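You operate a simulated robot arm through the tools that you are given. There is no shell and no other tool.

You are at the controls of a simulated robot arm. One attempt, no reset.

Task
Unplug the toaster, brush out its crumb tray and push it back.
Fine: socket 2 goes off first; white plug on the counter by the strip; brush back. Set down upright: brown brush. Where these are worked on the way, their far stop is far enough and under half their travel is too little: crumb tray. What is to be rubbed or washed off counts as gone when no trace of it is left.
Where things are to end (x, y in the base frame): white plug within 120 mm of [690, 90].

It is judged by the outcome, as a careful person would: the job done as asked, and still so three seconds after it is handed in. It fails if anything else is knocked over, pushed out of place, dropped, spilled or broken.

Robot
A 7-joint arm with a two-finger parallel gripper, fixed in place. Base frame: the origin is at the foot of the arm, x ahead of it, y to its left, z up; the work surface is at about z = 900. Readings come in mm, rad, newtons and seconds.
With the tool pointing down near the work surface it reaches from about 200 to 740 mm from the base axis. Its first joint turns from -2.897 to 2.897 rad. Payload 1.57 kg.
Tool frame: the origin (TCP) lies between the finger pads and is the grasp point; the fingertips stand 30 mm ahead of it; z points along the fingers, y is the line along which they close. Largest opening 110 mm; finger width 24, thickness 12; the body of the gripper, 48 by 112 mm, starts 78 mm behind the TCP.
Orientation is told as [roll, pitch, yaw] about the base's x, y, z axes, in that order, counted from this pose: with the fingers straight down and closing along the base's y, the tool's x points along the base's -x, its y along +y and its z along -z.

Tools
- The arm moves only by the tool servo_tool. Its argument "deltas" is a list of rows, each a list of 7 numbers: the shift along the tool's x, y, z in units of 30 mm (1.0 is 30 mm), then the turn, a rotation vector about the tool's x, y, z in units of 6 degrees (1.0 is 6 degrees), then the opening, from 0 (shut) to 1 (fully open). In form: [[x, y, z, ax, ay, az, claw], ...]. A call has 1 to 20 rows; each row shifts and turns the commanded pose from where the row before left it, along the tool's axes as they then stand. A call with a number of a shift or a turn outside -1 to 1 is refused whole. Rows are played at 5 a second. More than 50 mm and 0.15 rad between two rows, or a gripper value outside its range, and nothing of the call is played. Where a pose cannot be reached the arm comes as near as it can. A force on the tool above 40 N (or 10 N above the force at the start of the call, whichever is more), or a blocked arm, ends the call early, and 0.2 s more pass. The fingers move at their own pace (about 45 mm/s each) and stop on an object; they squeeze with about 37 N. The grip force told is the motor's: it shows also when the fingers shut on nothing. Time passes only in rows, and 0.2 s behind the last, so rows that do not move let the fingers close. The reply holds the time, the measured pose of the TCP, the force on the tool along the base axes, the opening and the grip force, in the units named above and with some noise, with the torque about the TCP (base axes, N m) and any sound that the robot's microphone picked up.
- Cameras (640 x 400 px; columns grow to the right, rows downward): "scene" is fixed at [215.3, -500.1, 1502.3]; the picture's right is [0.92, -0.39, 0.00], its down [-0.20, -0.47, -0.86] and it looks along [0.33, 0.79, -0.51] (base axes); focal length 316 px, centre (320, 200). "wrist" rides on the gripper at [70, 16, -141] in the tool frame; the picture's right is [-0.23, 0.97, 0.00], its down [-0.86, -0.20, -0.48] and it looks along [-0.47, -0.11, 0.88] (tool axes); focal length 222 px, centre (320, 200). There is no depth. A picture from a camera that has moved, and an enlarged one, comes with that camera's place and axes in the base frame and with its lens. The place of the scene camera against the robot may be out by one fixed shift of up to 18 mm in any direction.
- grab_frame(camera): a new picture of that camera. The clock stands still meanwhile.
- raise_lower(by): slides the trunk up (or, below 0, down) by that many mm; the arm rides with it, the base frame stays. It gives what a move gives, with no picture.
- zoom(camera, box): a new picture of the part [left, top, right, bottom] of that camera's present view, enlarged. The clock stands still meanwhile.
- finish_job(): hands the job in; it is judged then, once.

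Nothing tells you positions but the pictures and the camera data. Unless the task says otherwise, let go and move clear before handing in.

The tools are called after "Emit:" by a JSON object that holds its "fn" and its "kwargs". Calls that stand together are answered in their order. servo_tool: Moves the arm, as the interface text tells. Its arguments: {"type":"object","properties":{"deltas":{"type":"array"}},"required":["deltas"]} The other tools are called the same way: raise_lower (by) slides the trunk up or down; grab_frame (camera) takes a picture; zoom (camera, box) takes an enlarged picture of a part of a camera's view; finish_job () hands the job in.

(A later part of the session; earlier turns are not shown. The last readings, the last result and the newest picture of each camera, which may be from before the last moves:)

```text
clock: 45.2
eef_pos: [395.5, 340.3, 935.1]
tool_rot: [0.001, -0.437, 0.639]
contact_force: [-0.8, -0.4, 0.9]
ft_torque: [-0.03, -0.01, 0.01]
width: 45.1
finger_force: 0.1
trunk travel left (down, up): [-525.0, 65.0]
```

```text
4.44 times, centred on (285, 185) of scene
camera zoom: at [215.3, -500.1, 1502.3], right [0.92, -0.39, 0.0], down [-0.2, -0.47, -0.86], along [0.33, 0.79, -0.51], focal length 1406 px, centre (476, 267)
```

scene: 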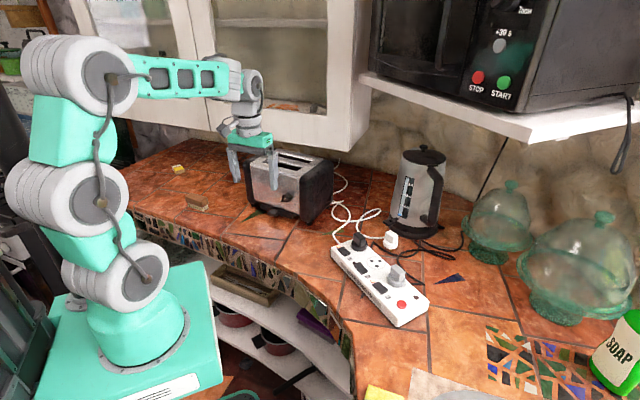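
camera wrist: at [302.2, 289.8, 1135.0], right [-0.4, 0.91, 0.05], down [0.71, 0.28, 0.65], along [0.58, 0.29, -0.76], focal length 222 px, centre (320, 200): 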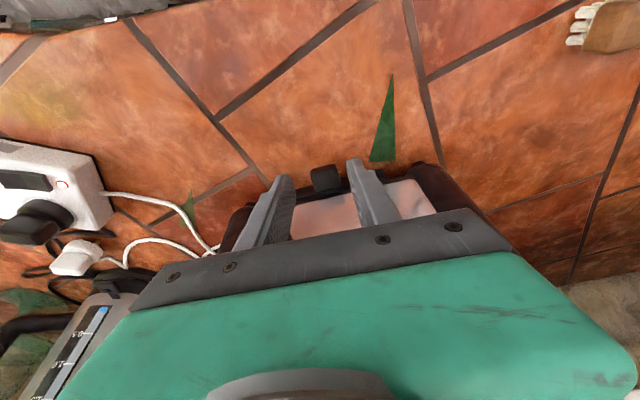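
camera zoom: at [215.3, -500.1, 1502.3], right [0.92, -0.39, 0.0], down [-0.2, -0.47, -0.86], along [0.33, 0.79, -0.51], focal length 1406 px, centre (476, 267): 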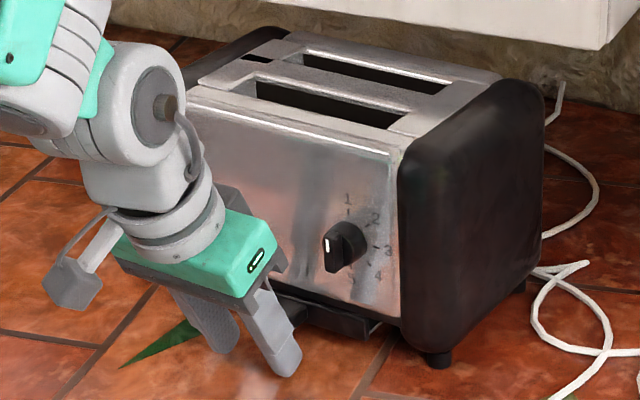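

Emit:
{"fn": "servo_tool", "kwargs": {"deltas": [[-0.43, 0, 0.21, 0, 0, 0, 0.41], [-0.43, 0, 0.21, 0, 0, 0, 0.41], [0, 0, 0, 0, 0, 0, 0.41]]}}

Emit:
{"fn": "zoom", "kwargs": {"camera": "wrist", "box": [230, 100, 430, 225]}}

Emit:
{"fn": "zoom", "kwargs": {"camera": "scene", "box": [225, 140, 345, 230]}}

```text
clock: 46.0
eef_pos: [419.0, 357.0, 935.0]
tool_rot: [0.0, -0.437, 0.64]
contact_force: [-0.8, -0.9, 0.3]
ft_torque: [0.0, 0.0, 0.01]
width: 44.9
finger_force: 0.1
trunk travel left (down, up): [-525.0, 65.0]
```

```text
3.20 times, centred on (330, 162) of wrist
camera zoom: at [312.8, 296.9, 1031.4], right [-0.42, 0.9, 0.1], down [0.58, 0.18, 0.8], along [0.7, 0.39, -0.6], focal length 711 px, centre (288, 320)
```

zoom: 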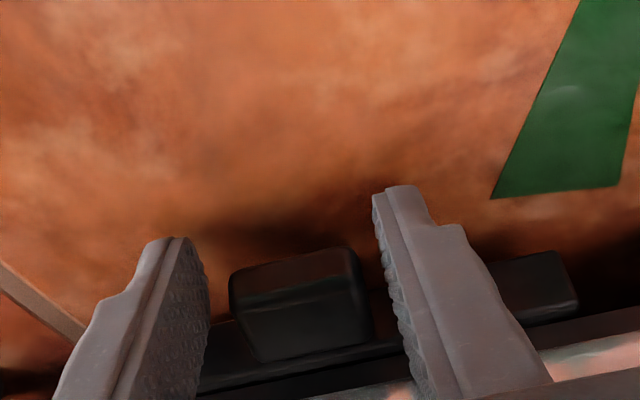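

```text
4.44 times, centred on (285, 185) of scene
camera zoom: at [215.3, -500.1, 1502.3], right [0.92, -0.39, 0.0], down [-0.2, -0.47, -0.86], along [0.33, 0.79, -0.51], focal length 1406 px, centre (476, 267)
```

zoom: 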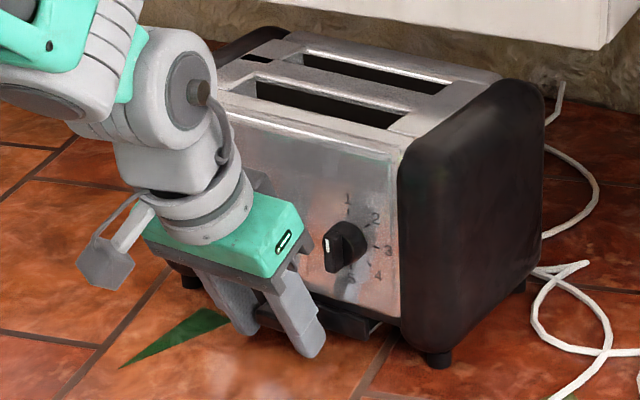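

The tab sits between the fingers with no contact. Closing on it.

Emit:
{"fn": "servo_tool", "kwargs": {"deltas": [[-0.08, 0, 0.04, 0, 0, 0, 0.41], [0, 0, 0, 0, 0, 0, 0], [0, 0, 0, 0, 0, 0, 0], [0, 0, 0, 0, 0, 0, 0]]}}

Emit:
{"fn": "zoom", "kwargs": {"camera": "wrist", "box": [230, 100, 430, 225]}}

```text
clock: 47.0
eef_pos: [419.8, 359.2, 934.1]
tool_rot: [-0.002, -0.437, 0.642]
contact_force: [-5.6, 7.8, -0.7]
ft_torque: [0.33, 0.19, 0.89]
width: 32.0
finger_force: 33.2
trunk travel left (down, up): [-525.0, 65.0]
```

```text
3.20 times, centred on (330, 162) of wrist
camera zoom: at [314.0, 298.9, 1031.6], right [-0.42, 0.9, 0.1], down [0.58, 0.18, 0.8], along [0.7, 0.39, -0.6], focal length 711 px, centre (288, 320)
```

zoom: 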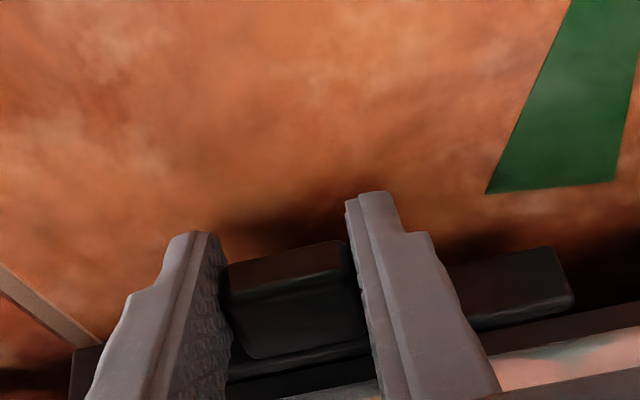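

Emit:
{"fn": "servo_tool", "kwargs": {"deltas": [[0.09, 0.07, -0.042, 0, 0, 0, 0], [0.15, 0, -0.07, 0, 0, 0, 0], [0.18, 0, -0.0845, 0, 0, 0, 0], [0.18, 0, -0.0845, 0, 0, 0, 0], [0.18, 0, -0.0845, 0, 0, 0, 0]]}}

Emit:
{"fn": "zoom", "kwargs": {"camera": "wrist", "box": [230, 100, 430, 225]}}

Emit:
{"fn": "zoom", "kwargs": {"camera": "scene", "box": [225, 140, 345, 230]}}

```text
clock: 48.2
eef_pos: [399.5, 344.1, 933.1]
tool_rot: [-0.003, -0.435, 0.637]
contact_force: [2.4, -2.8, -0.3]
ft_torque: [0.64, -0.36, 0.42]
width: 32.1
finger_force: 37.0
trunk travel left (down, up): [-525.0, 65.0]
```

```text
3.20 times, centred on (330, 162) of wrist
camera zoom: at [292.6, 283.4, 1031.9], right [-0.41, 0.91, 0.09], down [0.58, 0.18, 0.79], along [0.7, 0.38, -0.6], focal length 711 px, centre (288, 320)
```

zoom: 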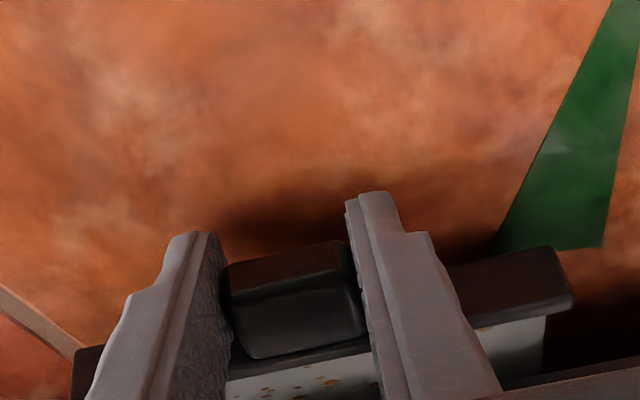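

```text
4.44 times, centred on (285, 185) of scene
camera zoom: at [215.3, -500.1, 1502.3], right [0.92, -0.39, 0.0], down [-0.2, -0.47, -0.86], along [0.33, 0.79, -0.51], focal length 1406 px, centre (476, 267)
```

zoom: 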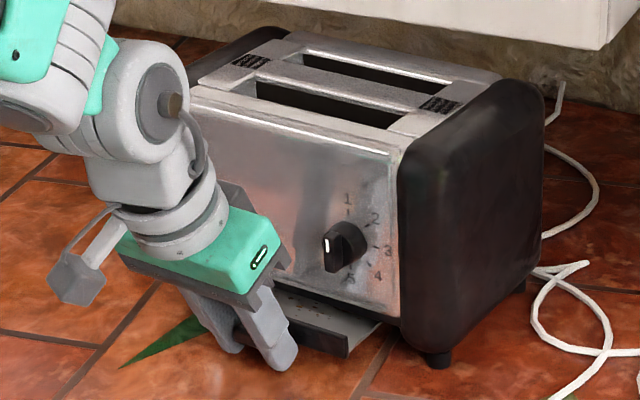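

The tray slides out freely and crumbs are visible on it. I'll keep pulling toward the stop.

Emit:
{"fn": "servo_tool", "kwargs": {"deltas": [[0.18, 0, -0.0845, 0, 0, 0, 0], [0.18, 0, -0.0845, 0, 0, 0, 0], [0.18, 0, -0.0845, 0, 0, 0, 0], [0.18, 0, -0.0845, 0, 0, 0, 0], [0.18, 0, -0.0845, 0, 0, 0, 0], [0.18, 0, -0.0845, 0, 0, 0, 0], [0.18, 0, -0.0845, 0, 0, 0, 0]]}}

Emit:
{"fn": "zoom", "kwargs": {"camera": "scene", "box": [225, 140, 345, 230]}}

```text
clock: 49.8
eef_pos: [367.0, 319.1, 934.4]
tool_rot: [-0.001, -0.436, 0.638]
contact_force: [1.4, -1.9, 0.2]
ft_torque: [-0.37, 0.72, 0.82]
width: 31.8
finger_force: 36.8
trunk travel left (down, up): [-525.0, 65.0]
```

```text
4.44 times, centred on (285, 185) of scene
camera zoom: at [215.3, -500.1, 1502.3], right [0.92, -0.39, 0.0], down [-0.2, -0.47, -0.86], along [0.33, 0.79, -0.51], focal length 1406 px, centre (476, 267)
```

zoom: 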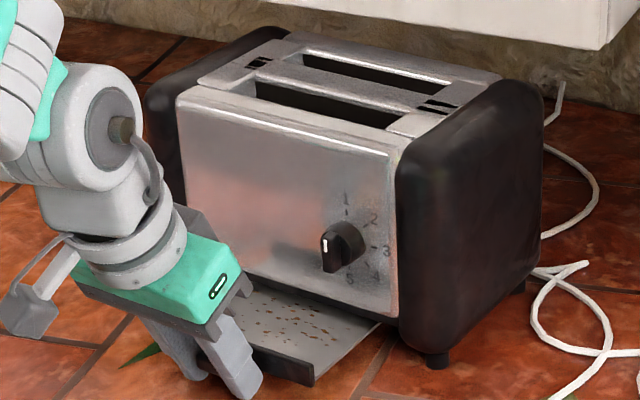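

Emit:
{"fn": "servo_tool", "kwargs": {"deltas": [[0.18, 0, -0.0845, 0, 0, 0, 0], [0.18, 0, -0.0845, 0, 0, 0, 0], [0.18, 0, -0.0845, 0, 0, 0, 0], [0.18, 0, -0.0845, 0, 0, 0, 0]]}}

Emit:
{"fn": "zoom", "kwargs": {"camera": "scene", "box": [225, 140, 345, 230]}}

```text
clock: 50.8
eef_pos: [347.8, 305.6, 933.7]
tool_rot: [0.001, -0.438, 0.638]
contact_force: [2.2, -4.3, 2.5]
ft_torque: [-0.05, 0.37, 0.74]
width: 31.8
finger_force: 37.1
trunk travel left (down, up): [-525.0, 65.0]
```

```text
4.44 times, centred on (285, 185) of scene
camera zoom: at [215.3, -500.1, 1502.3], right [0.92, -0.39, 0.0], down [-0.2, -0.47, -0.86], along [0.33, 0.79, -0.51], focal length 1406 px, centre (476, 267)
```

zoom: 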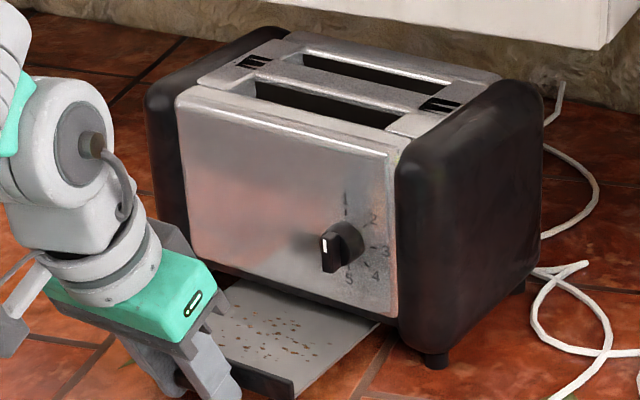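

Emit:
{"fn": "servo_tool", "kwargs": {"deltas": [[0.18, 0, -0.0845, 0, 0, 0, 0], [0.18, 0, -0.0845, 0, 0, 0, 0]]}}

Emit:
{"fn": "servo_tool", "kwargs": {"deltas": [[0.12, 0, -0.056, 0, 0, 0, 0], [0.12, 0, -0.056, 0, 0, 0, 0]]}}

Emit:
{"fn": "zoom", "kwargs": {"camera": "scene", "box": [225, 140, 345, 230]}}

```text
clock: 51.4
eef_pos: [337.0, 298.5, 934.4]
tool_rot: [-0.001, -0.438, 0.639]
contact_force: [2.6, -4.5, 1.8]
ft_torque: [0.58, -0.31, 0.56]
width: 31.7
finger_force: 36.6
trunk travel left (down, up): [-525.0, 65.0]
```

```text
clock: 52.0
eef_pos: [330.4, 292.8, 934.1]
tool_rot: [0.0, -0.438, 0.64]
contact_force: [1.3, -3.1, 3.0]
ft_torque: [0.49, -0.11, 0.68]
width: 31.7
finger_force: 37.4
trunk travel left (down, up): [-525.0, 65.0]
```

```text
4.44 times, centred on (285, 185) of scene
camera zoom: at [215.3, -500.1, 1502.3], right [0.92, -0.39, 0.0], down [-0.2, -0.47, -0.86], along [0.33, 0.79, -0.51], focal length 1406 px, centre (476, 267)
```

zoom: 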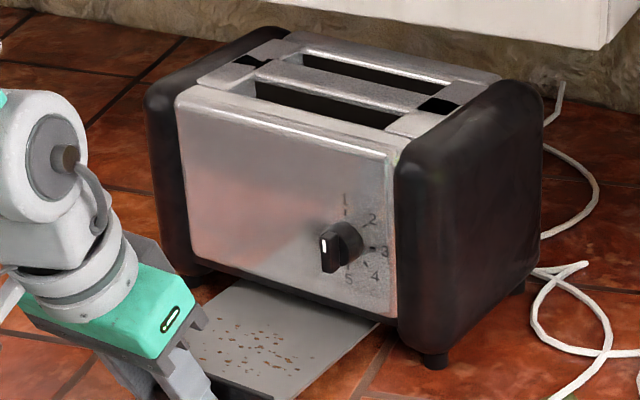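

Emit:
{"fn": "servo_tool", "kwargs": {"deltas": [[0.12, 0, -0.056, 0, 0, 0, 0], [0.12, 0, -0.056, 0, 0, 0, 0]]}}

Emit:
{"fn": "servo_tool", "kwargs": {"deltas": [[0.12, 0, -0.056, 0, 0, 0, 0], [0.12, 0, -0.056, 0, 0, 0, 0]]}}

Emit:
{"fn": "zoom", "kwargs": {"camera": "scene", "box": [225, 140, 345, 230]}}

Emit:
{"fn": "grab_frame", "kwargs": {"camera": "wrist"}}

```text
clock: 52.6
eef_pos: [323.4, 288.5, 934.2]
tool_rot: [0.001, -0.437, 0.639]
contact_force: [2.2, -2.9, -0.9]
ft_torque: [0.61, -0.22, 0.59]
width: 31.7
finger_force: 37.6
trunk travel left (down, up): [-525.0, 65.0]
```

```text
clock: 53.2
eef_pos: [319.7, 283.8, 934.5]
tool_rot: [0.0, -0.437, 0.642]
contact_force: [2.2, -2.5, 3.5]
ft_torque: [0.07, 0.31, 0.82]
width: 31.6
finger_force: 37.6
trunk travel left (down, up): [-525.0, 65.0]
```

```text
4.44 times, centred on (285, 185) of scene
camera zoom: at [215.3, -500.1, 1502.3], right [0.92, -0.39, 0.0], down [-0.2, -0.47, -0.86], along [0.33, 0.79, -0.51], focal length 1406 px, centre (476, 267)
```

zoom: 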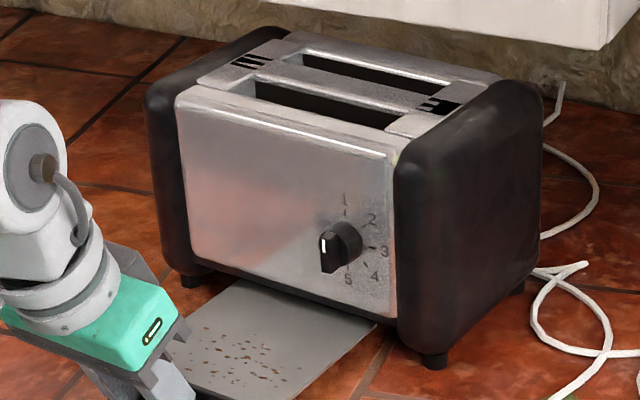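

```text
taken
camera wrist: at [211.8, 223.9, 1031.7], right [-0.42, 0.9, 0.1], down [0.58, 0.18, 0.8], along [0.7, 0.39, -0.6], focal length 222 px, centre (320, 200)
```

wrist: 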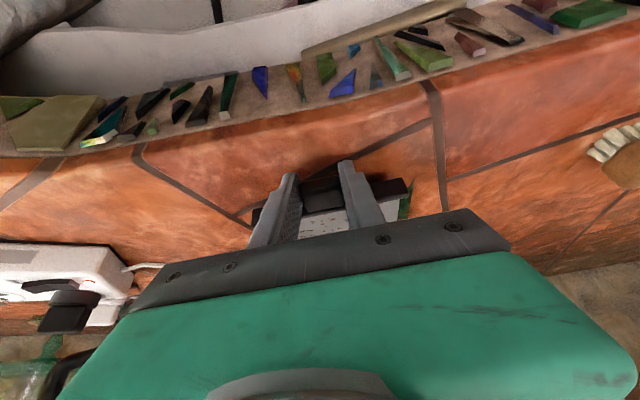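

The tray is about 126 mm out and the toaster has just started to follow, so the tray is at its stop. Pulling a little further should bring the toaster back to its original spot; I'll go in small steps and compare.

Emit:
{"fn": "servo_tool", "kwargs": {"deltas": [[0.1, 0, -0.047, 0, 0, 0, 0], [0.1, 0, -0.047, 0, 0, 0, 0], [0, 0, 0, 0, 0, 0, 0]]}}

Emit:
{"fn": "zoom", "kwargs": {"camera": "scene", "box": [225, 140, 345, 230]}}

```text
clock: 54.0
eef_pos: [312.7, 281.1, 933.7]
tool_rot: [0.0, -0.439, 0.639]
contact_force: [2.5, -3.2, 5.6]
ft_torque: [-0.1, 0.32, 0.7]
width: 31.7
finger_force: 36.7
trunk travel left (down, up): [-525.0, 65.0]
```

```text
4.44 times, centred on (285, 185) of scene
camera zoom: at [215.3, -500.1, 1502.3], right [0.92, -0.39, 0.0], down [-0.2, -0.47, -0.86], along [0.33, 0.79, -0.51], focal length 1406 px, centre (476, 267)
```

zoom: 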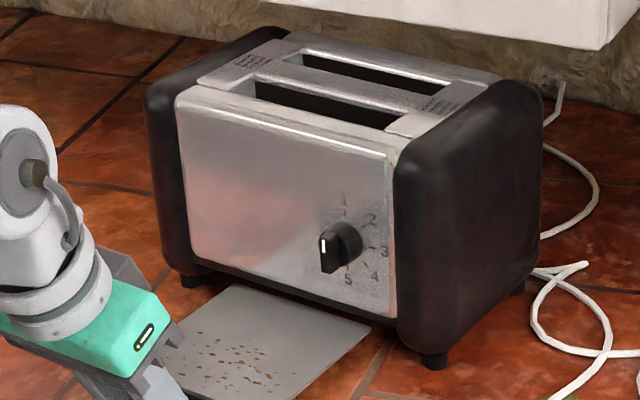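

Emit:
{"fn": "zoom", "kwargs": {"camera": "scene", "box": [245, 185, 317, 230]}}

Emit:
{"fn": "zoom", "kwargs": {"camera": "wrist", "box": [240, 140, 440, 240]}}

```text
8.89 times, centred on (281, 208) of scene
camera zoom: at [215.3, -500.1, 1502.3], right [0.92, -0.39, 0.0], down [-0.2, -0.47, -0.86], along [0.33, 0.79, -0.51], focal length 2813 px, centre (667, 133)
```

zoom: 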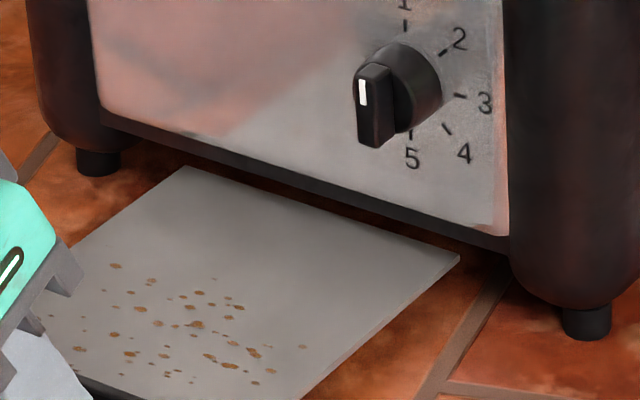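

```text
3.20 times, centred on (340, 190) of wrist
camera zoom: at [206.0, 219.9, 1031.5], right [-0.41, 0.9, 0.1], down [0.58, 0.18, 0.8], along [0.7, 0.39, -0.6], focal length 711 px, centre (256, 232)
```

zoom: 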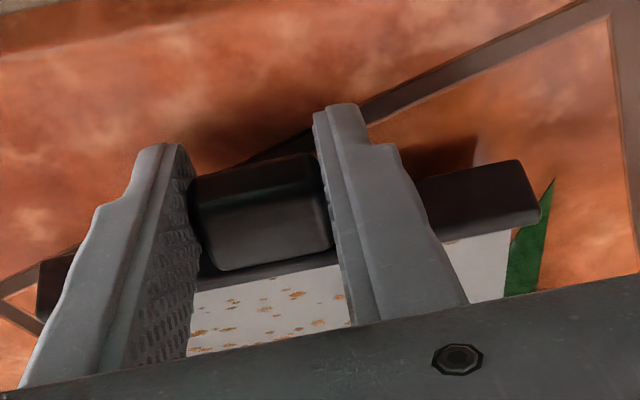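

Emit:
{"fn": "servo_tool", "kwargs": {"deltas": [[0.09, 0, -0.042, 0, 0, 0, 0], [0.09, 0, -0.042, 0, 0, 0, 0], [0, 0, 0, 0, 0, 0, 0]]}}

Emit:
{"fn": "zoom", "kwargs": {"camera": "scene", "box": [245, 185, 317, 230]}}

Emit:
{"fn": "zoom", "kwargs": {"camera": "scene", "box": [225, 140, 345, 230]}}

```text
clock: 54.8
eef_pos: [308.2, 278.9, 933.3]
tool_rot: [-0.001, -0.438, 0.64]
contact_force: [7.7, 6.5, 0.4]
ft_torque: [1.02, -0.58, 0.4]
width: 31.7
finger_force: 37.3
trunk travel left (down, up): [-525.0, 65.0]
```

```text
8.89 times, centred on (281, 208) of scene
camera zoom: at [215.3, -500.1, 1502.3], right [0.92, -0.39, 0.0], down [-0.2, -0.47, -0.86], along [0.33, 0.79, -0.51], focal length 2813 px, centre (667, 133)
```

zoom: 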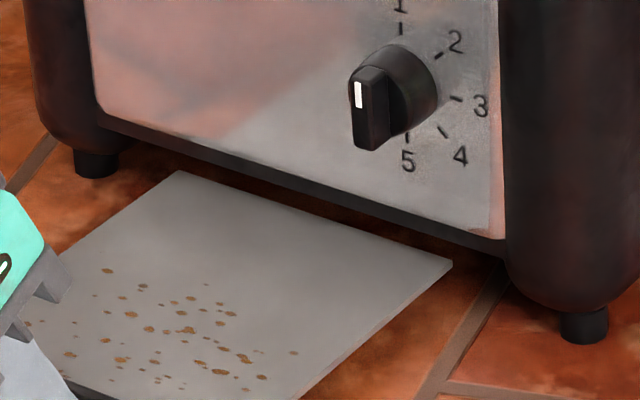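

```text
4.44 times, centred on (285, 185) of scene
camera zoom: at [215.3, -500.1, 1502.3], right [0.92, -0.39, 0.0], down [-0.2, -0.47, -0.86], along [0.33, 0.79, -0.51], focal length 1406 px, centre (476, 267)
```

zoom: 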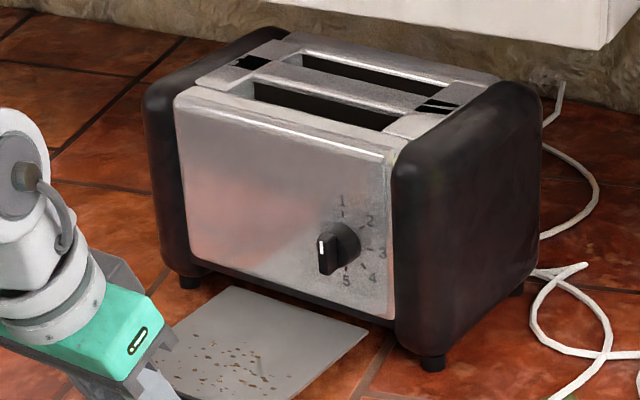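

The tray is at its stop and the toaster is now following (10 N). I'll continue the gentle pull to restore the toaster to where it stood.

Emit:
{"fn": "servo_tool", "kwargs": {"deltas": [[0.09, 0, -0.042, 0, 0, 0, 0], [0.09, 0, -0.042, 0, 0, 0, 0], [0, 0, 0, 0, 0, 0, 0]]}}

Emit:
{"fn": "zoom", "kwargs": {"camera": "scene", "box": [225, 140, 345, 230]}}

```text
clock: 55.6
eef_pos: [304.5, 274.1, 934.3]
tool_rot: [-0.001, -0.436, 0.638]
contact_force: [7.3, 7.1, 0.7]
ft_torque: [0.58, -0.11, 0.59]
width: 31.6
finger_force: 37.3
trunk travel left (down, up): [-525.0, 65.0]
```

```text
4.44 times, centred on (285, 185) of scene
camera zoom: at [215.3, -500.1, 1502.3], right [0.92, -0.39, 0.0], down [-0.2, -0.47, -0.86], along [0.33, 0.79, -0.51], focal length 1406 px, centre (476, 267)
```

zoom: 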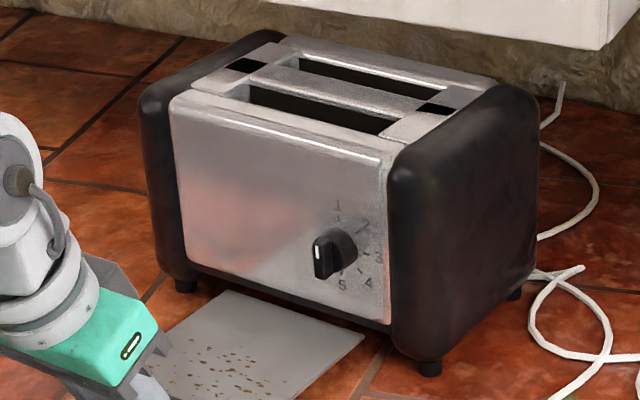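

Emit:
{"fn": "servo_tool", "kwargs": {"deltas": [[0.08, 0, -0.037, 0, 0, 0, 0], [0.08, 0, -0.037, 0, 0, 0, 0], [0, 0, 0, 0, 0, 0, 0]]}}

Emit:
{"fn": "zoom", "kwargs": {"camera": "scene", "box": [225, 140, 345, 230]}}

Emit:
{"fn": "zoom", "kwargs": {"camera": "scene", "box": [140, 130, 350, 260]}}

```text
clock: 56.4
eef_pos: [299.8, 271.1, 934.7]
tool_rot: [0.0, -0.437, 0.64]
contact_force: [8.0, 8.0, 3.8]
ft_torque: [0.04, 0.04, 0.2]
width: 31.5
finger_force: 36.8
trunk travel left (down, up): [-525.0, 65.0]
```

```text
4.44 times, centred on (285, 185) of scene
camera zoom: at [215.3, -500.1, 1502.3], right [0.92, -0.39, 0.0], down [-0.2, -0.47, -0.86], along [0.33, 0.79, -0.51], focal length 1406 px, centre (476, 267)
```

zoom: 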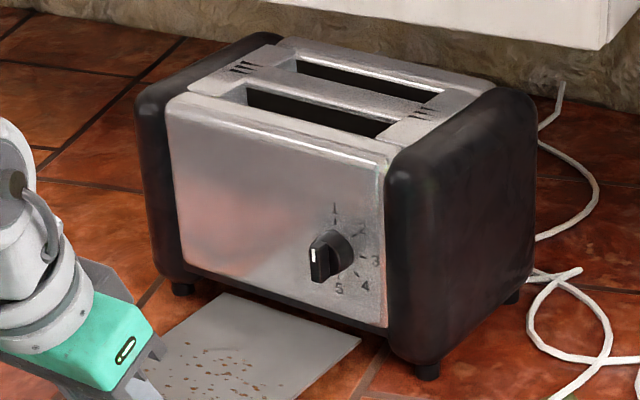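

```text
3.05 times, centred on (245, 195) of scene
camera zoom: at [215.3, -500.1, 1502.3], right [0.92, -0.39, 0.0], down [-0.2, -0.47, -0.86], along [0.33, 0.79, -0.51], focal length 964 px, centre (549, 215)
```

zoom: 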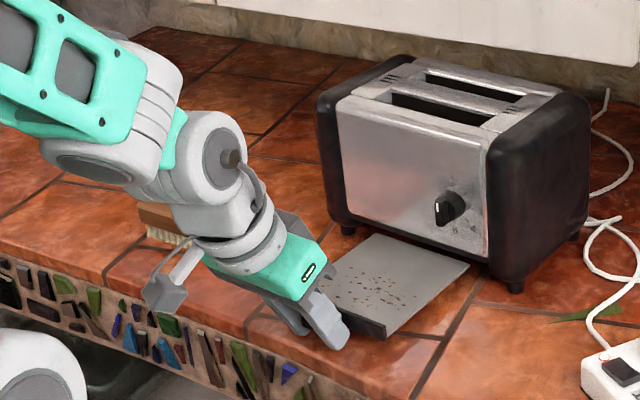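

The toaster now matches its original position closely and the tray is fully out. I'll release the tab, back away, straighten up and go over to the brush.

Emit:
{"fn": "servo_tool", "kwargs": {"deltas": [[-0.03, 0, 0.014, 0, 0, 0, 0], [0, 0, 0, 0, 0, 0, 0.45], [0, 0, 0, 0, 0, 0, 0.45], [0, 0, -0.6, 0, 0, 0, 0.45], [0, 0, -1, 0, 0, 0, 0.45], [0, 0, -1, 0, 0, 0, 0.45], [0, 0, -1, 0, 0, 0, 0.45], [0, 0, -0.4, 0, 0, 0, 0.45]]}}

Emit:
{"fn": "zoom", "kwargs": {"camera": "scene", "box": [140, 130, 350, 260]}}

Emit:
{"fn": "grab_frame", "kwargs": {"camera": "wrist"}}

```text
clock: 58.2
eef_pos: [259.5, 240.8, 1044.1]
tool_rot: [-0.001, -0.437, 0.639]
contact_force: [0.0, 0.5, 0.2]
ft_torque: [0.03, 0.0, 0.02]
width: 49.4
finger_force: 0.0
trunk travel left (down, up): [-525.0, 65.0]
```

```text
3.05 times, centred on (245, 195) of scene
camera zoom: at [215.3, -500.1, 1502.3], right [0.92, -0.39, 0.0], down [-0.2, -0.47, -0.86], along [0.33, 0.79, -0.51], focal length 964 px, centre (549, 215)
```

zoom: 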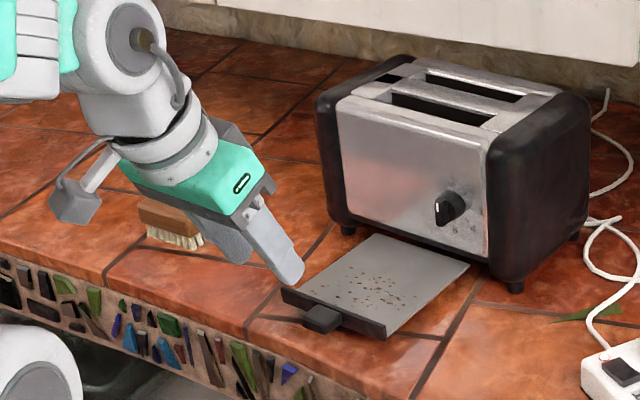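

```text
taken
camera wrist: at [152.2, 179.0, 1142.1], right [-0.42, 0.9, 0.1], down [0.58, 0.18, 0.8], along [0.7, 0.39, -0.6], focal length 222 px, centre (320, 200)
```

wrist: 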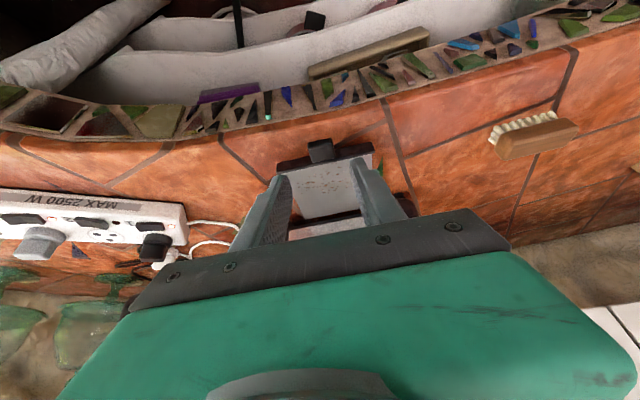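

Emit:
{"fn": "zoom", "kwargs": {"camera": "wrist", "box": [250, 120, 410, 220]}}

Emit:
{"fn": "zoom", "kwargs": {"camera": "wrist", "box": [470, 90, 600, 172]}}

Emit:
{"fn": "zoom", "kwargs": {"camera": "scene", "box": [225, 195, 305, 245]}}

```text
4.00 times, centred on (330, 170) of wrist
camera zoom: at [152.2, 179.0, 1142.1], right [-0.42, 0.9, 0.1], down [0.58, 0.18, 0.8], along [0.7, 0.39, -0.6], focal length 888 px, centre (280, 320)
```

zoom: 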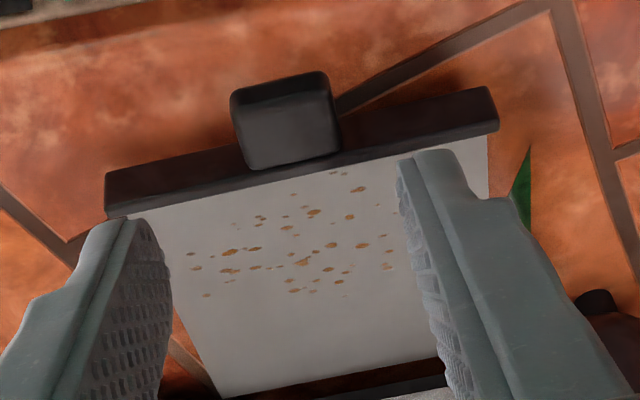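

```text
4.88 times, centred on (535, 131) of wrist
camera zoom: at [152.2, 179.0, 1142.1], right [-0.42, 0.9, 0.1], down [0.58, 0.18, 0.8], along [0.7, 0.39, -0.6], focal length 1084 px, centre (-729, 537)
```

zoom: 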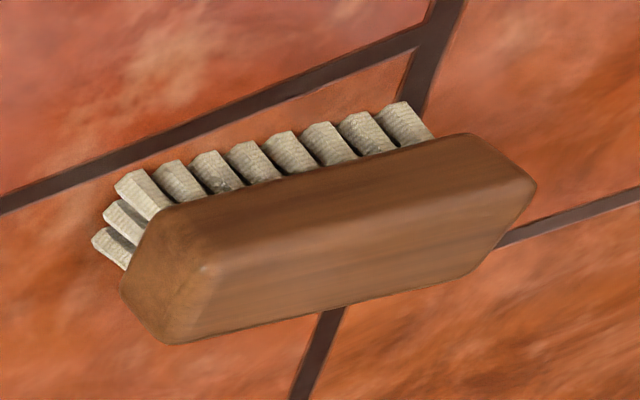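

```text
8.00 times, centred on (265, 220) of scene
camera zoom: at [215.3, -500.1, 1502.3], right [0.92, -0.39, 0.0], down [-0.2, -0.47, -0.86], along [0.33, 0.79, -0.51], focal length 2532 px, centre (760, 40)
```

zoom: 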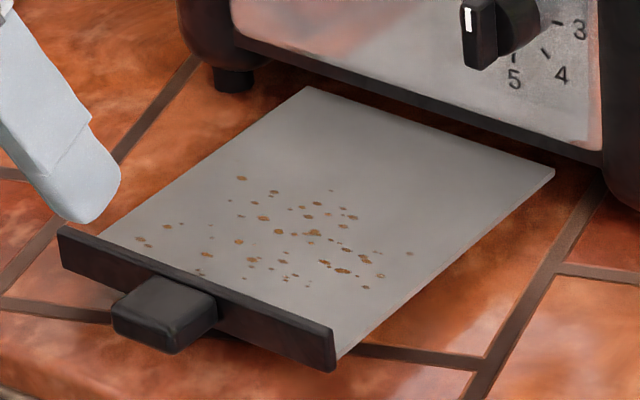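

The tray is a flat plate with crumbs in its middle, about 88 × 77 mm. The brush lies near (193, 539), about 92 mm long and parallel to the toaster front. I'll straighten the tool and move above the brush.

Emit:
{"fn": "servo_tool", "kwargs": {"deltas": [[0, 0, 0, 0, 0.835, 0, 0.6], [0, 0, 0, 0, 0.835, 0, 0.6], [0, 0, 0, 0, 0.835, 0, 0.6], [0, 0, 0, 0, 0.835, 0, 0.6], [0, 0, 0, 0, 0.83, 0, 0.6], [-0.416, 0.929, 0.0, 0, 0, 0, 0.6], [-0.416, 0.929, 0.0, 0, 0, 0, 0.6], [-0.416, 0.929, 0.0, 0, 0, 0, 0.6], [-0.416, 0.929, 0.0, 0, 0, 0, 0.6], [-0.416, 0.929, 0.0, 0, 0, 0, 0.6], [-0.416, 0.929, 0.0, 0, 0, 0, 0.6], [-0.416, 0.929, 0.0, 0, 0, 0, 0.6], [-0.416, 0.929, 0.0, 0, 0, 0, 0.6], [-0.416, 0.929, 0.0, 0, 0, 0, 0.6], [-0.416, 0.929, 0.0, 0, 0, 0, 0.6], [0, 0, 0, 0, 0, 0, 0.6]]}}

Emit:
{"fn": "servo_tool", "kwargs": {"deltas": [[0, 0, 0, 0, 0, -0.993, 0.6], [0, 0, 0, 0, 0, -0.993, 0.6], [0, 0, 0, 0, 0, -0.993, 0.6], [0, 0, 0, 0, 0, -0.993, 0.6], [0, 0, 0, 0, 0, -0.993, 0.6], [0, 0, 0, 0, 0, -0.993, 0.6], [0, 0, 0, 0, 0, -0.993, 0.6], [0, 0, 0, 0, 0, -0.993, 0.6], [0, 0, 0, 0, 0, -0.993, 0.6], [0, 0, 0, 0, 0, -0.993, 0.6], [0, 0, 0, 0, 0, -0.993, 0.6], [0, 0, 0, 0, 0, -0.993, 0.6], [0, 0, 0, 0, 0, -0.993, 0.6], [0, 0, 0, 0, 0, -0.993, 0.6], [0, 0, 0, 0, 0, -0.993, 0.6], [0, 0, 0, 0, 0, 0, 0.6]]}}

Emit:
{"fn": "grab_frame", "kwargs": {"camera": "scene"}}

Emit:
{"fn": "grab_frame", "kwargs": {"camera": "wrist"}}

```text
clock: 61.6
eef_pos: [193.4, 539.3, 1043.0]
tool_rot: [0.0, 0.001, 0.641]
contact_force: [-0.4, -0.1, 0.1]
ft_torque: [0.01, 0.04, -0.01]
width: 66.1
finger_force: 0.0
trunk travel left (down, up): [-525.0, 65.0]
```

```text
clock: 65.0
eef_pos: [192.4, 539.7, 1043.4]
tool_rot: [-0.002, 0.0, 2.202]
contact_force: [-1.0, 0.6, -1.1]
ft_torque: [0.0, -0.03, -0.02]
width: 66.1
finger_force: 0.1
trunk travel left (down, up): [-525.0, 65.0]
```

```text
taken
```

scene: 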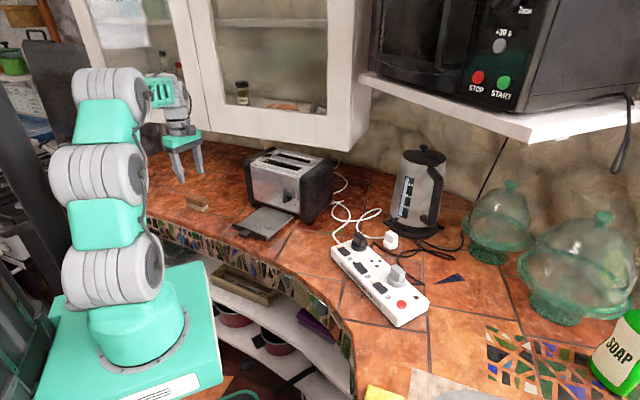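

```text
taken
camera wrist: at [222.9, 472.9, 1183.2], right [-0.92, -0.39, 0.0], down [-0.34, 0.81, 0.48], along [-0.19, 0.44, -0.88], focal length 222 px, centre (320, 200)
```

wrist: 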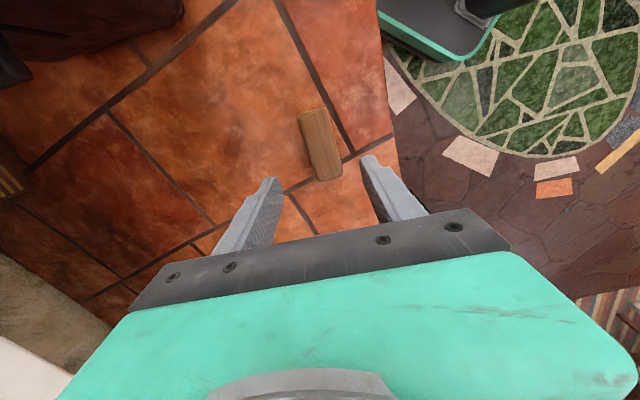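

Emit:
{"fn": "zoom", "kwargs": {"camera": "wrist", "box": [240, 90, 400, 190]}}

Emit:
{"fn": "zoom", "kwargs": {"camera": "scene", "box": [160, 180, 240, 230]}}

```text
4.00 times, centred on (320, 140) of wrist
camera zoom: at [222.9, 472.9, 1183.2], right [-0.92, -0.39, 0.0], down [-0.34, 0.81, 0.48], along [-0.19, 0.44, -0.88], focal length 888 px, centre (320, 440)
```

zoom: 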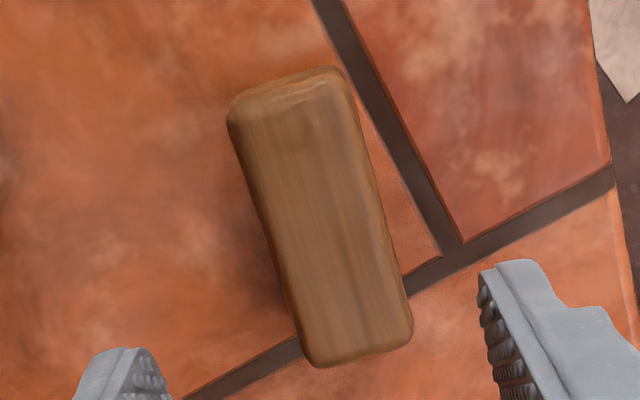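

```text
8.00 times, centred on (200, 205) of scene
camera zoom: at [215.3, -500.1, 1502.3], right [0.92, -0.39, 0.0], down [-0.2, -0.47, -0.86], along [0.33, 0.79, -0.51], focal length 2532 px, centre (1280, 160)
```

zoom: 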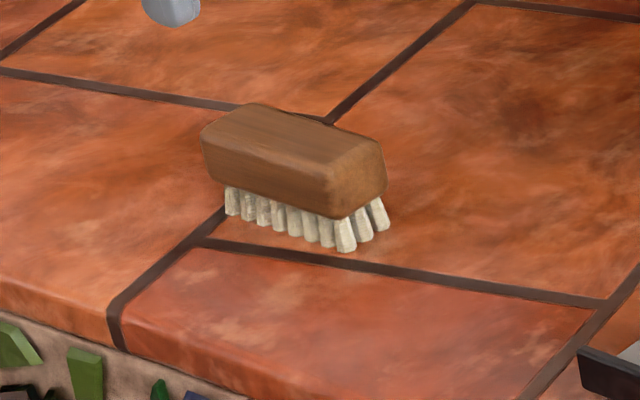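

The brush is about 78 × 33 mm, centred near (195.5, 533) with its wooden top around z = 943. I'll align precisely and lower the fingers around its sides.

Emit:
{"fn": "servo_tool", "kwargs": {"deltas": [[0.206, 0.068, 0, 0, 0, -0.45, 0.6], [0, 0, 0.9, 0, 0, 0, 0.6], [0, 0, 0.9, 0, 0, 0, 0.6], [0, 0, 0, 0, 0, 0, 0.6]]}}

Emit:
{"fn": "zoom", "kwargs": {"camera": "wrist", "box": [220, 90, 420, 215]}}

Emit:
{"fn": "zoom", "kwargs": {"camera": "scene", "box": [150, 140, 246, 230]}}

```text
clock: 66.0
eef_pos: [195.0, 531.7, 990.2]
tool_rot: [0.0, 0.002, 2.246]
contact_force: [-0.4, 0.7, 0.7]
ft_torque: [0.0, 0.01, 0.03]
width: 66.2
finger_force: 0.0
trunk travel left (down, up): [-525.0, 65.0]
```

```text
3.20 times, centred on (320, 152) of wrist
camera zoom: at [227.5, 466.9, 1130.7], right [-0.9, -0.43, 0.0], down [-0.38, 0.79, 0.48], along [-0.21, 0.43, -0.88], focal length 711 px, centre (320, 352)
```

zoom: 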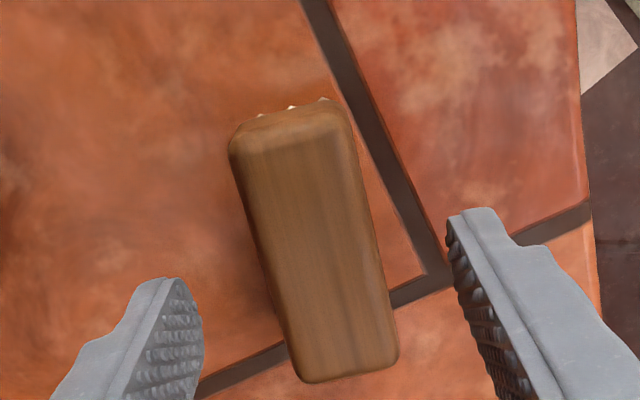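

```text
4.44 times, centred on (198, 185) of scene
camera zoom: at [215.3, -500.1, 1502.3], right [0.92, -0.39, 0.0], down [-0.2, -0.47, -0.86], along [0.33, 0.79, -0.51], focal length 1406 px, centre (862, 267)
```

zoom: 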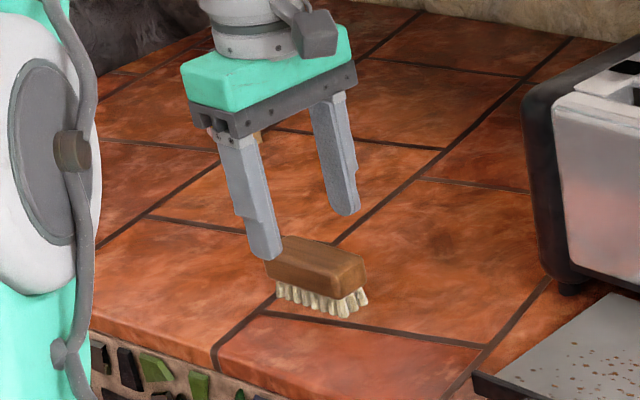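

Alignment looks right. Lowering the last 45 mm and closing on the wood.

Emit:
{"fn": "servo_tool", "kwargs": {"deltas": [[0, 0, 0.7, 0, 0, 0, 0.6], [0, 0, 0.6, 0, 0, 0, 0.6], [0, 0, 0.2, 0, 0, 0, 0.6], [0, 0, 0, 0, 0, 0, 0.6]]}}

Emit:
{"fn": "zoom", "kwargs": {"camera": "scene", "box": [160, 160, 240, 230]}}

```text
clock: 67.0
eef_pos: [195.1, 531.7, 942.6]
tool_rot: [0.001, -0.001, 2.246]
contact_force: [-0.4, -0.1, -0.3]
ft_torque: [0.03, 0.0, -0.02]
width: 66.1
finger_force: 0.0
trunk travel left (down, up): [-525.0, 65.0]
```

```text
5.71 times, centred on (200, 195) of scene
camera zoom: at [215.3, -500.1, 1502.3], right [0.92, -0.39, 0.0], down [-0.2, -0.47, -0.86], along [0.33, 0.79, -0.51], focal length 1808 px, centre (1006, 229)
```

zoom: 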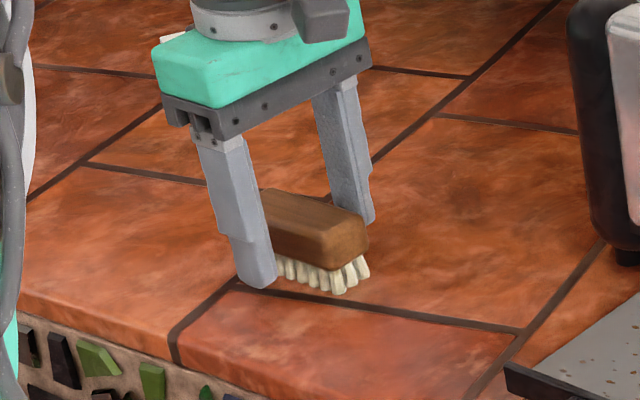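

Emit:
{"fn": "servo_tool", "kwargs": {"deltas": [[0, 0, -0.08, 0, 0, 0, 0.6], [0, 0, 0, 0, 0, 0, 0.4], [0, 0, 0, 0, 0, 0, 0.3], [0, 0, 0, 0, 0, 0, 0], [0, 0, 0, 0, 0, 0, 0], [0, 0, 0, 0, 0, 0, 0]]}}

Emit:
{"fn": "zoom", "kwargs": {"camera": "scene", "box": [160, 160, 240, 230]}}

Emit:
{"fn": "zoom", "kwargs": {"camera": "wrist", "box": [220, 90, 420, 215]}}

```text
clock: 68.4
eef_pos: [195.4, 534.0, 944.8]
tool_rot: [0.001, 0.0, 2.246]
contact_force: [0.0, -0.5, 1.4]
ft_torque: [0.03, 0.03, 0.02]
width: 33.0
finger_force: 36.7
trunk travel left (down, up): [-525.0, 65.0]
```

```text
5.71 times, centred on (200, 195) of scene
camera zoom: at [215.3, -500.1, 1502.3], right [0.92, -0.39, 0.0], down [-0.2, -0.47, -0.86], along [0.33, 0.79, -0.51], focal length 1808 px, centre (1006, 229)
```

zoom: 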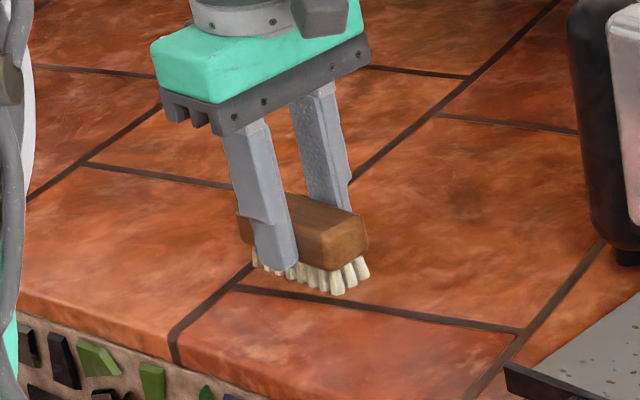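

```text
3.20 times, centred on (320, 152) of wrist
camera zoom: at [228.0, 467.3, 1086.6], right [-0.9, -0.43, 0.0], down [-0.38, 0.79, 0.48], along [-0.21, 0.43, -0.88], focal length 711 px, centre (320, 352)
```

zoom: 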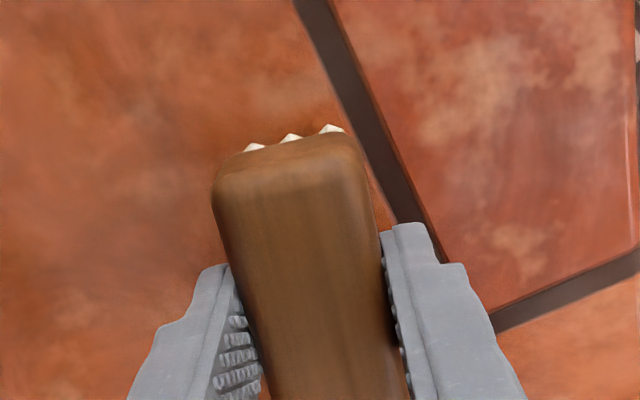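

The brush is held at 33 mm and its home pose is recorded: (195, 532), yaw 128.7°, TCP z 945. I'll lift it and rotate so its long side points along the tray's depth.

Emit:
{"fn": "servo_tool", "kwargs": {"deltas": [[0, 0, -0.4, 0, 0, 0, 0], [0, 0, -0.9, 0, 0, 0, 0], [0, 0, -0.9, 0, 0, 0, 0], [0, 0, 0, 0, 0, 0.96, 0], [0, 0, 0, 0, 0, 0.96, 0], [0, 0, 0, 0, 0, 0.96, 0], [0, 0, 0, 0, 0, 0.96, 0], [0, 0, 0, 0, 0, 0.96, 0], [0, 0, 0, 0, 0, 0.96, 0], [0, 0, 0, 0, 0, 0.96, 0], [0, 0, 0, 0, 0, 0.96, 0], [0, 0, 0, 0, 0, 0.96, 0], [0, 0, 0, 0, 0, 0.96, 0], [0, 0, 0, 0, 0, 0.96, 0], [0, 0, 0, 0, 0, 0.96, 0], [0, 0, 0, 0, 0, 0.96, 0], [0, 0, 0, 0, 0, 0.96, 0], [0, 0, 0, 0, 0, 0.96, 0], [0, 0, 0, 0, 0, 0.95, 0]]}}

Emit:
{"fn": "servo_tool", "kwargs": {"deltas": [[-0.019, -0.96, 0, 0, 0, 0, 0], [-0.019, -0.96, 0, 0, 0, 0, 0], [-0.019, -0.96, 0, 0, 0, 0, 0], [-0.019, -0.96, 0, 0, 0, 0, 0], [-0.019, -0.96, 0, 0, 0, 0, 0], [-0.019, -0.96, 0, 0, 0, 0, 0], [-0.019, -0.96, 0, 0, 0, 0, 0], [0, 0, 0, 0, 0, 0, 0]]}}

Emit:
{"fn": "grab_frame", "kwargs": {"camera": "scene"}}

Emit:
{"fn": "grab_frame", "kwargs": {"camera": "wrist"}}

```text
clock: 72.4
eef_pos: [194.6, 534.1, 1011.9]
tool_rot: [0.001, -0.001, 0.637]
contact_force: [-0.3, 0.8, -0.3]
ft_torque: [0.0, 0.01, 0.02]
width: 32.6
finger_force: 36.9
trunk travel left (down, up): [-525.0, 65.0]
```

```text
clock: 74.2
eef_pos: [318.6, 373.1, 1011.8]
tool_rot: [0.0, 0.0, 0.639]
contact_force: [0.5, 0.3, -0.7]
ft_torque: [0.0, 0.04, -0.04]
width: 32.9
finger_force: 36.9
trunk travel left (down, up): [-525.0, 65.0]
```

```text
taken
```

scene: 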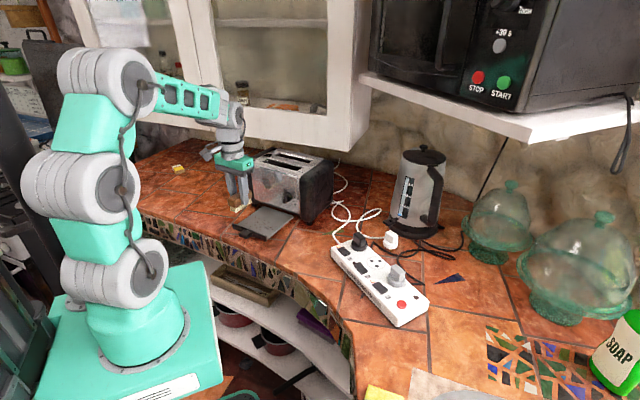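

```text
taken
camera wrist: at [254.7, 343.8, 1151.8], right [-0.4, 0.92, 0.0], down [0.81, 0.35, 0.48], along [0.44, 0.19, -0.88], focal length 222 px, centre (320, 200)
```

wrist: 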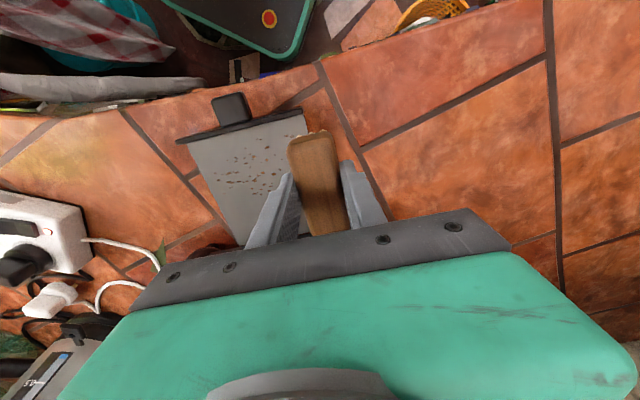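

Emit:
{"fn": "zoom", "kwargs": {"camera": "wrist", "box": [160, 80, 368, 210]}}

```text
3.08 times, centred on (264, 145) of wrist
camera zoom: at [254.7, 343.8, 1151.8], right [-0.4, 0.92, 0.0], down [0.81, 0.35, 0.48], along [0.44, 0.19, -0.88], focal length 684 px, centre (492, 369)
```

zoom: 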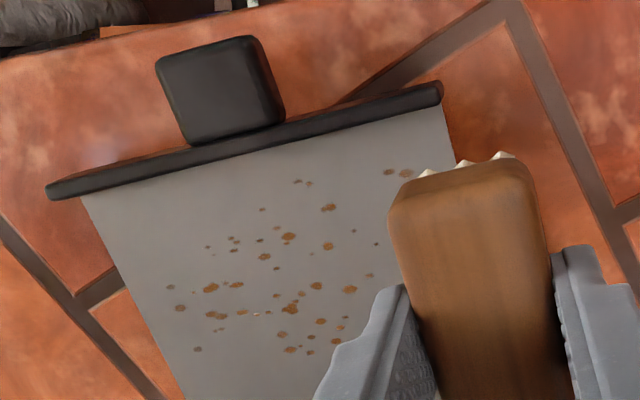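

The crumbs span about 65 mm of tray depth and 105 mm of width, so one lateral sweep of the brush should cover them. I'll position over the left edge of the crumbs and lower gently onto the tray.

Emit:
{"fn": "servo_tool", "kwargs": {"deltas": [[-0.07, -0.44, 0, 0, 0, 0, 0], [-0.07, -0.43, 0, 0, 0, 0, 0], [0, 0, 0.7, 0, 0, 0, 0], [0, 0, 0.7, 0, 0, 0, 0], [0, 0, 0.3, 0, 0, 0, 0], [0, 0, 0, 0, 0, 0, 0]]}}

Emit:
{"fn": "zoom", "kwargs": {"camera": "scene", "box": [215, 180, 311, 240]}}

Emit:
{"fn": "zoom", "kwargs": {"camera": "wrist", "box": [160, 60, 400, 210]}}

```text
clock: 75.6
eef_pos: [339.3, 354.2, 963.9]
tool_rot: [0.0, -0.009, 0.639]
contact_force: [-0.2, -0.8, 25.6]
ft_torque: [0.51, -0.84, 0.0]
width: 32.8
finger_force: 37.0
trunk travel left (down, up): [-525.0, 65.0]
```

```text
6.67 times, centred on (263, 210) of scene
camera zoom: at [215.3, -500.1, 1502.3], right [0.92, -0.39, 0.0], down [-0.2, -0.47, -0.86], along [0.33, 0.79, -0.51], focal length 2110 px, centre (700, 133)
```

zoom: 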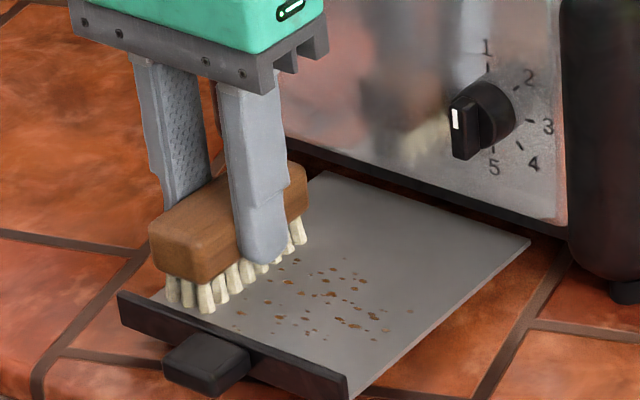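

```text
2.67 times, centred on (280, 135) of wrist
camera zoom: at [273.9, 324.3, 1104.2], right [-0.4, 0.92, 0.0], down [0.8, 0.35, 0.49], along [0.44, 0.2, -0.87], focal length 592 px, centre (427, 373)
```

zoom: 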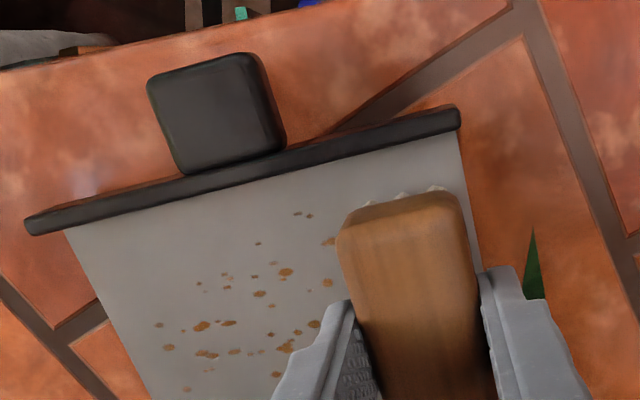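

The bristles touch the tray already (25 N, a bit much). I'll ease up, then sweep across the crumbs with light pressure.

Emit:
{"fn": "servo_tool", "kwargs": {"deltas": [[0, 0, -0.07, 0, 0, 0, 0], [0, 0, 0, 0, 0, 0, 0]]}}

Emit:
{"fn": "servo_tool", "kwargs": {"deltas": [[0, -0.15, 0, 0, 0, 0, 0], [0, -0.15, 0, 0, 0, 0, 0], [0, -0.15, 0, 0, 0, 0, 0]]}}

Emit:
{"fn": "zoom", "kwargs": {"camera": "scene", "box": [215, 180, 311, 240]}}

```text
clock: 76.2
eef_pos: [337.6, 353.1, 964.5]
tool_rot: [-0.001, -0.005, 0.639]
contact_force: [1.1, -1.2, 23.0]
ft_torque: [0.52, -0.7, -0.01]
width: 32.9
finger_force: 37.0
trunk travel left (down, up): [-525.0, 65.0]
```

```text
clock: 77.0
eef_pos: [345.0, 343.1, 964.1]
tool_rot: [-0.001, -0.003, 0.638]
contact_force: [-3.7, 5.1, 21.0]
ft_torque: [0.69, -0.27, 0.18]
width: 33.2
finger_force: 37.0
trunk travel left (down, up): [-525.0, 65.0]
```

```text
6.67 times, centred on (263, 210) of scene
camera zoom: at [215.3, -500.1, 1502.3], right [0.92, -0.39, 0.0], down [-0.2, -0.47, -0.86], along [0.33, 0.79, -0.51], focal length 2110 px, centre (700, 133)
```

zoom: 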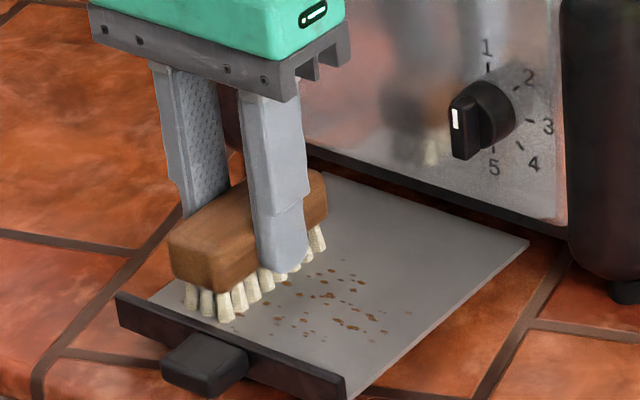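

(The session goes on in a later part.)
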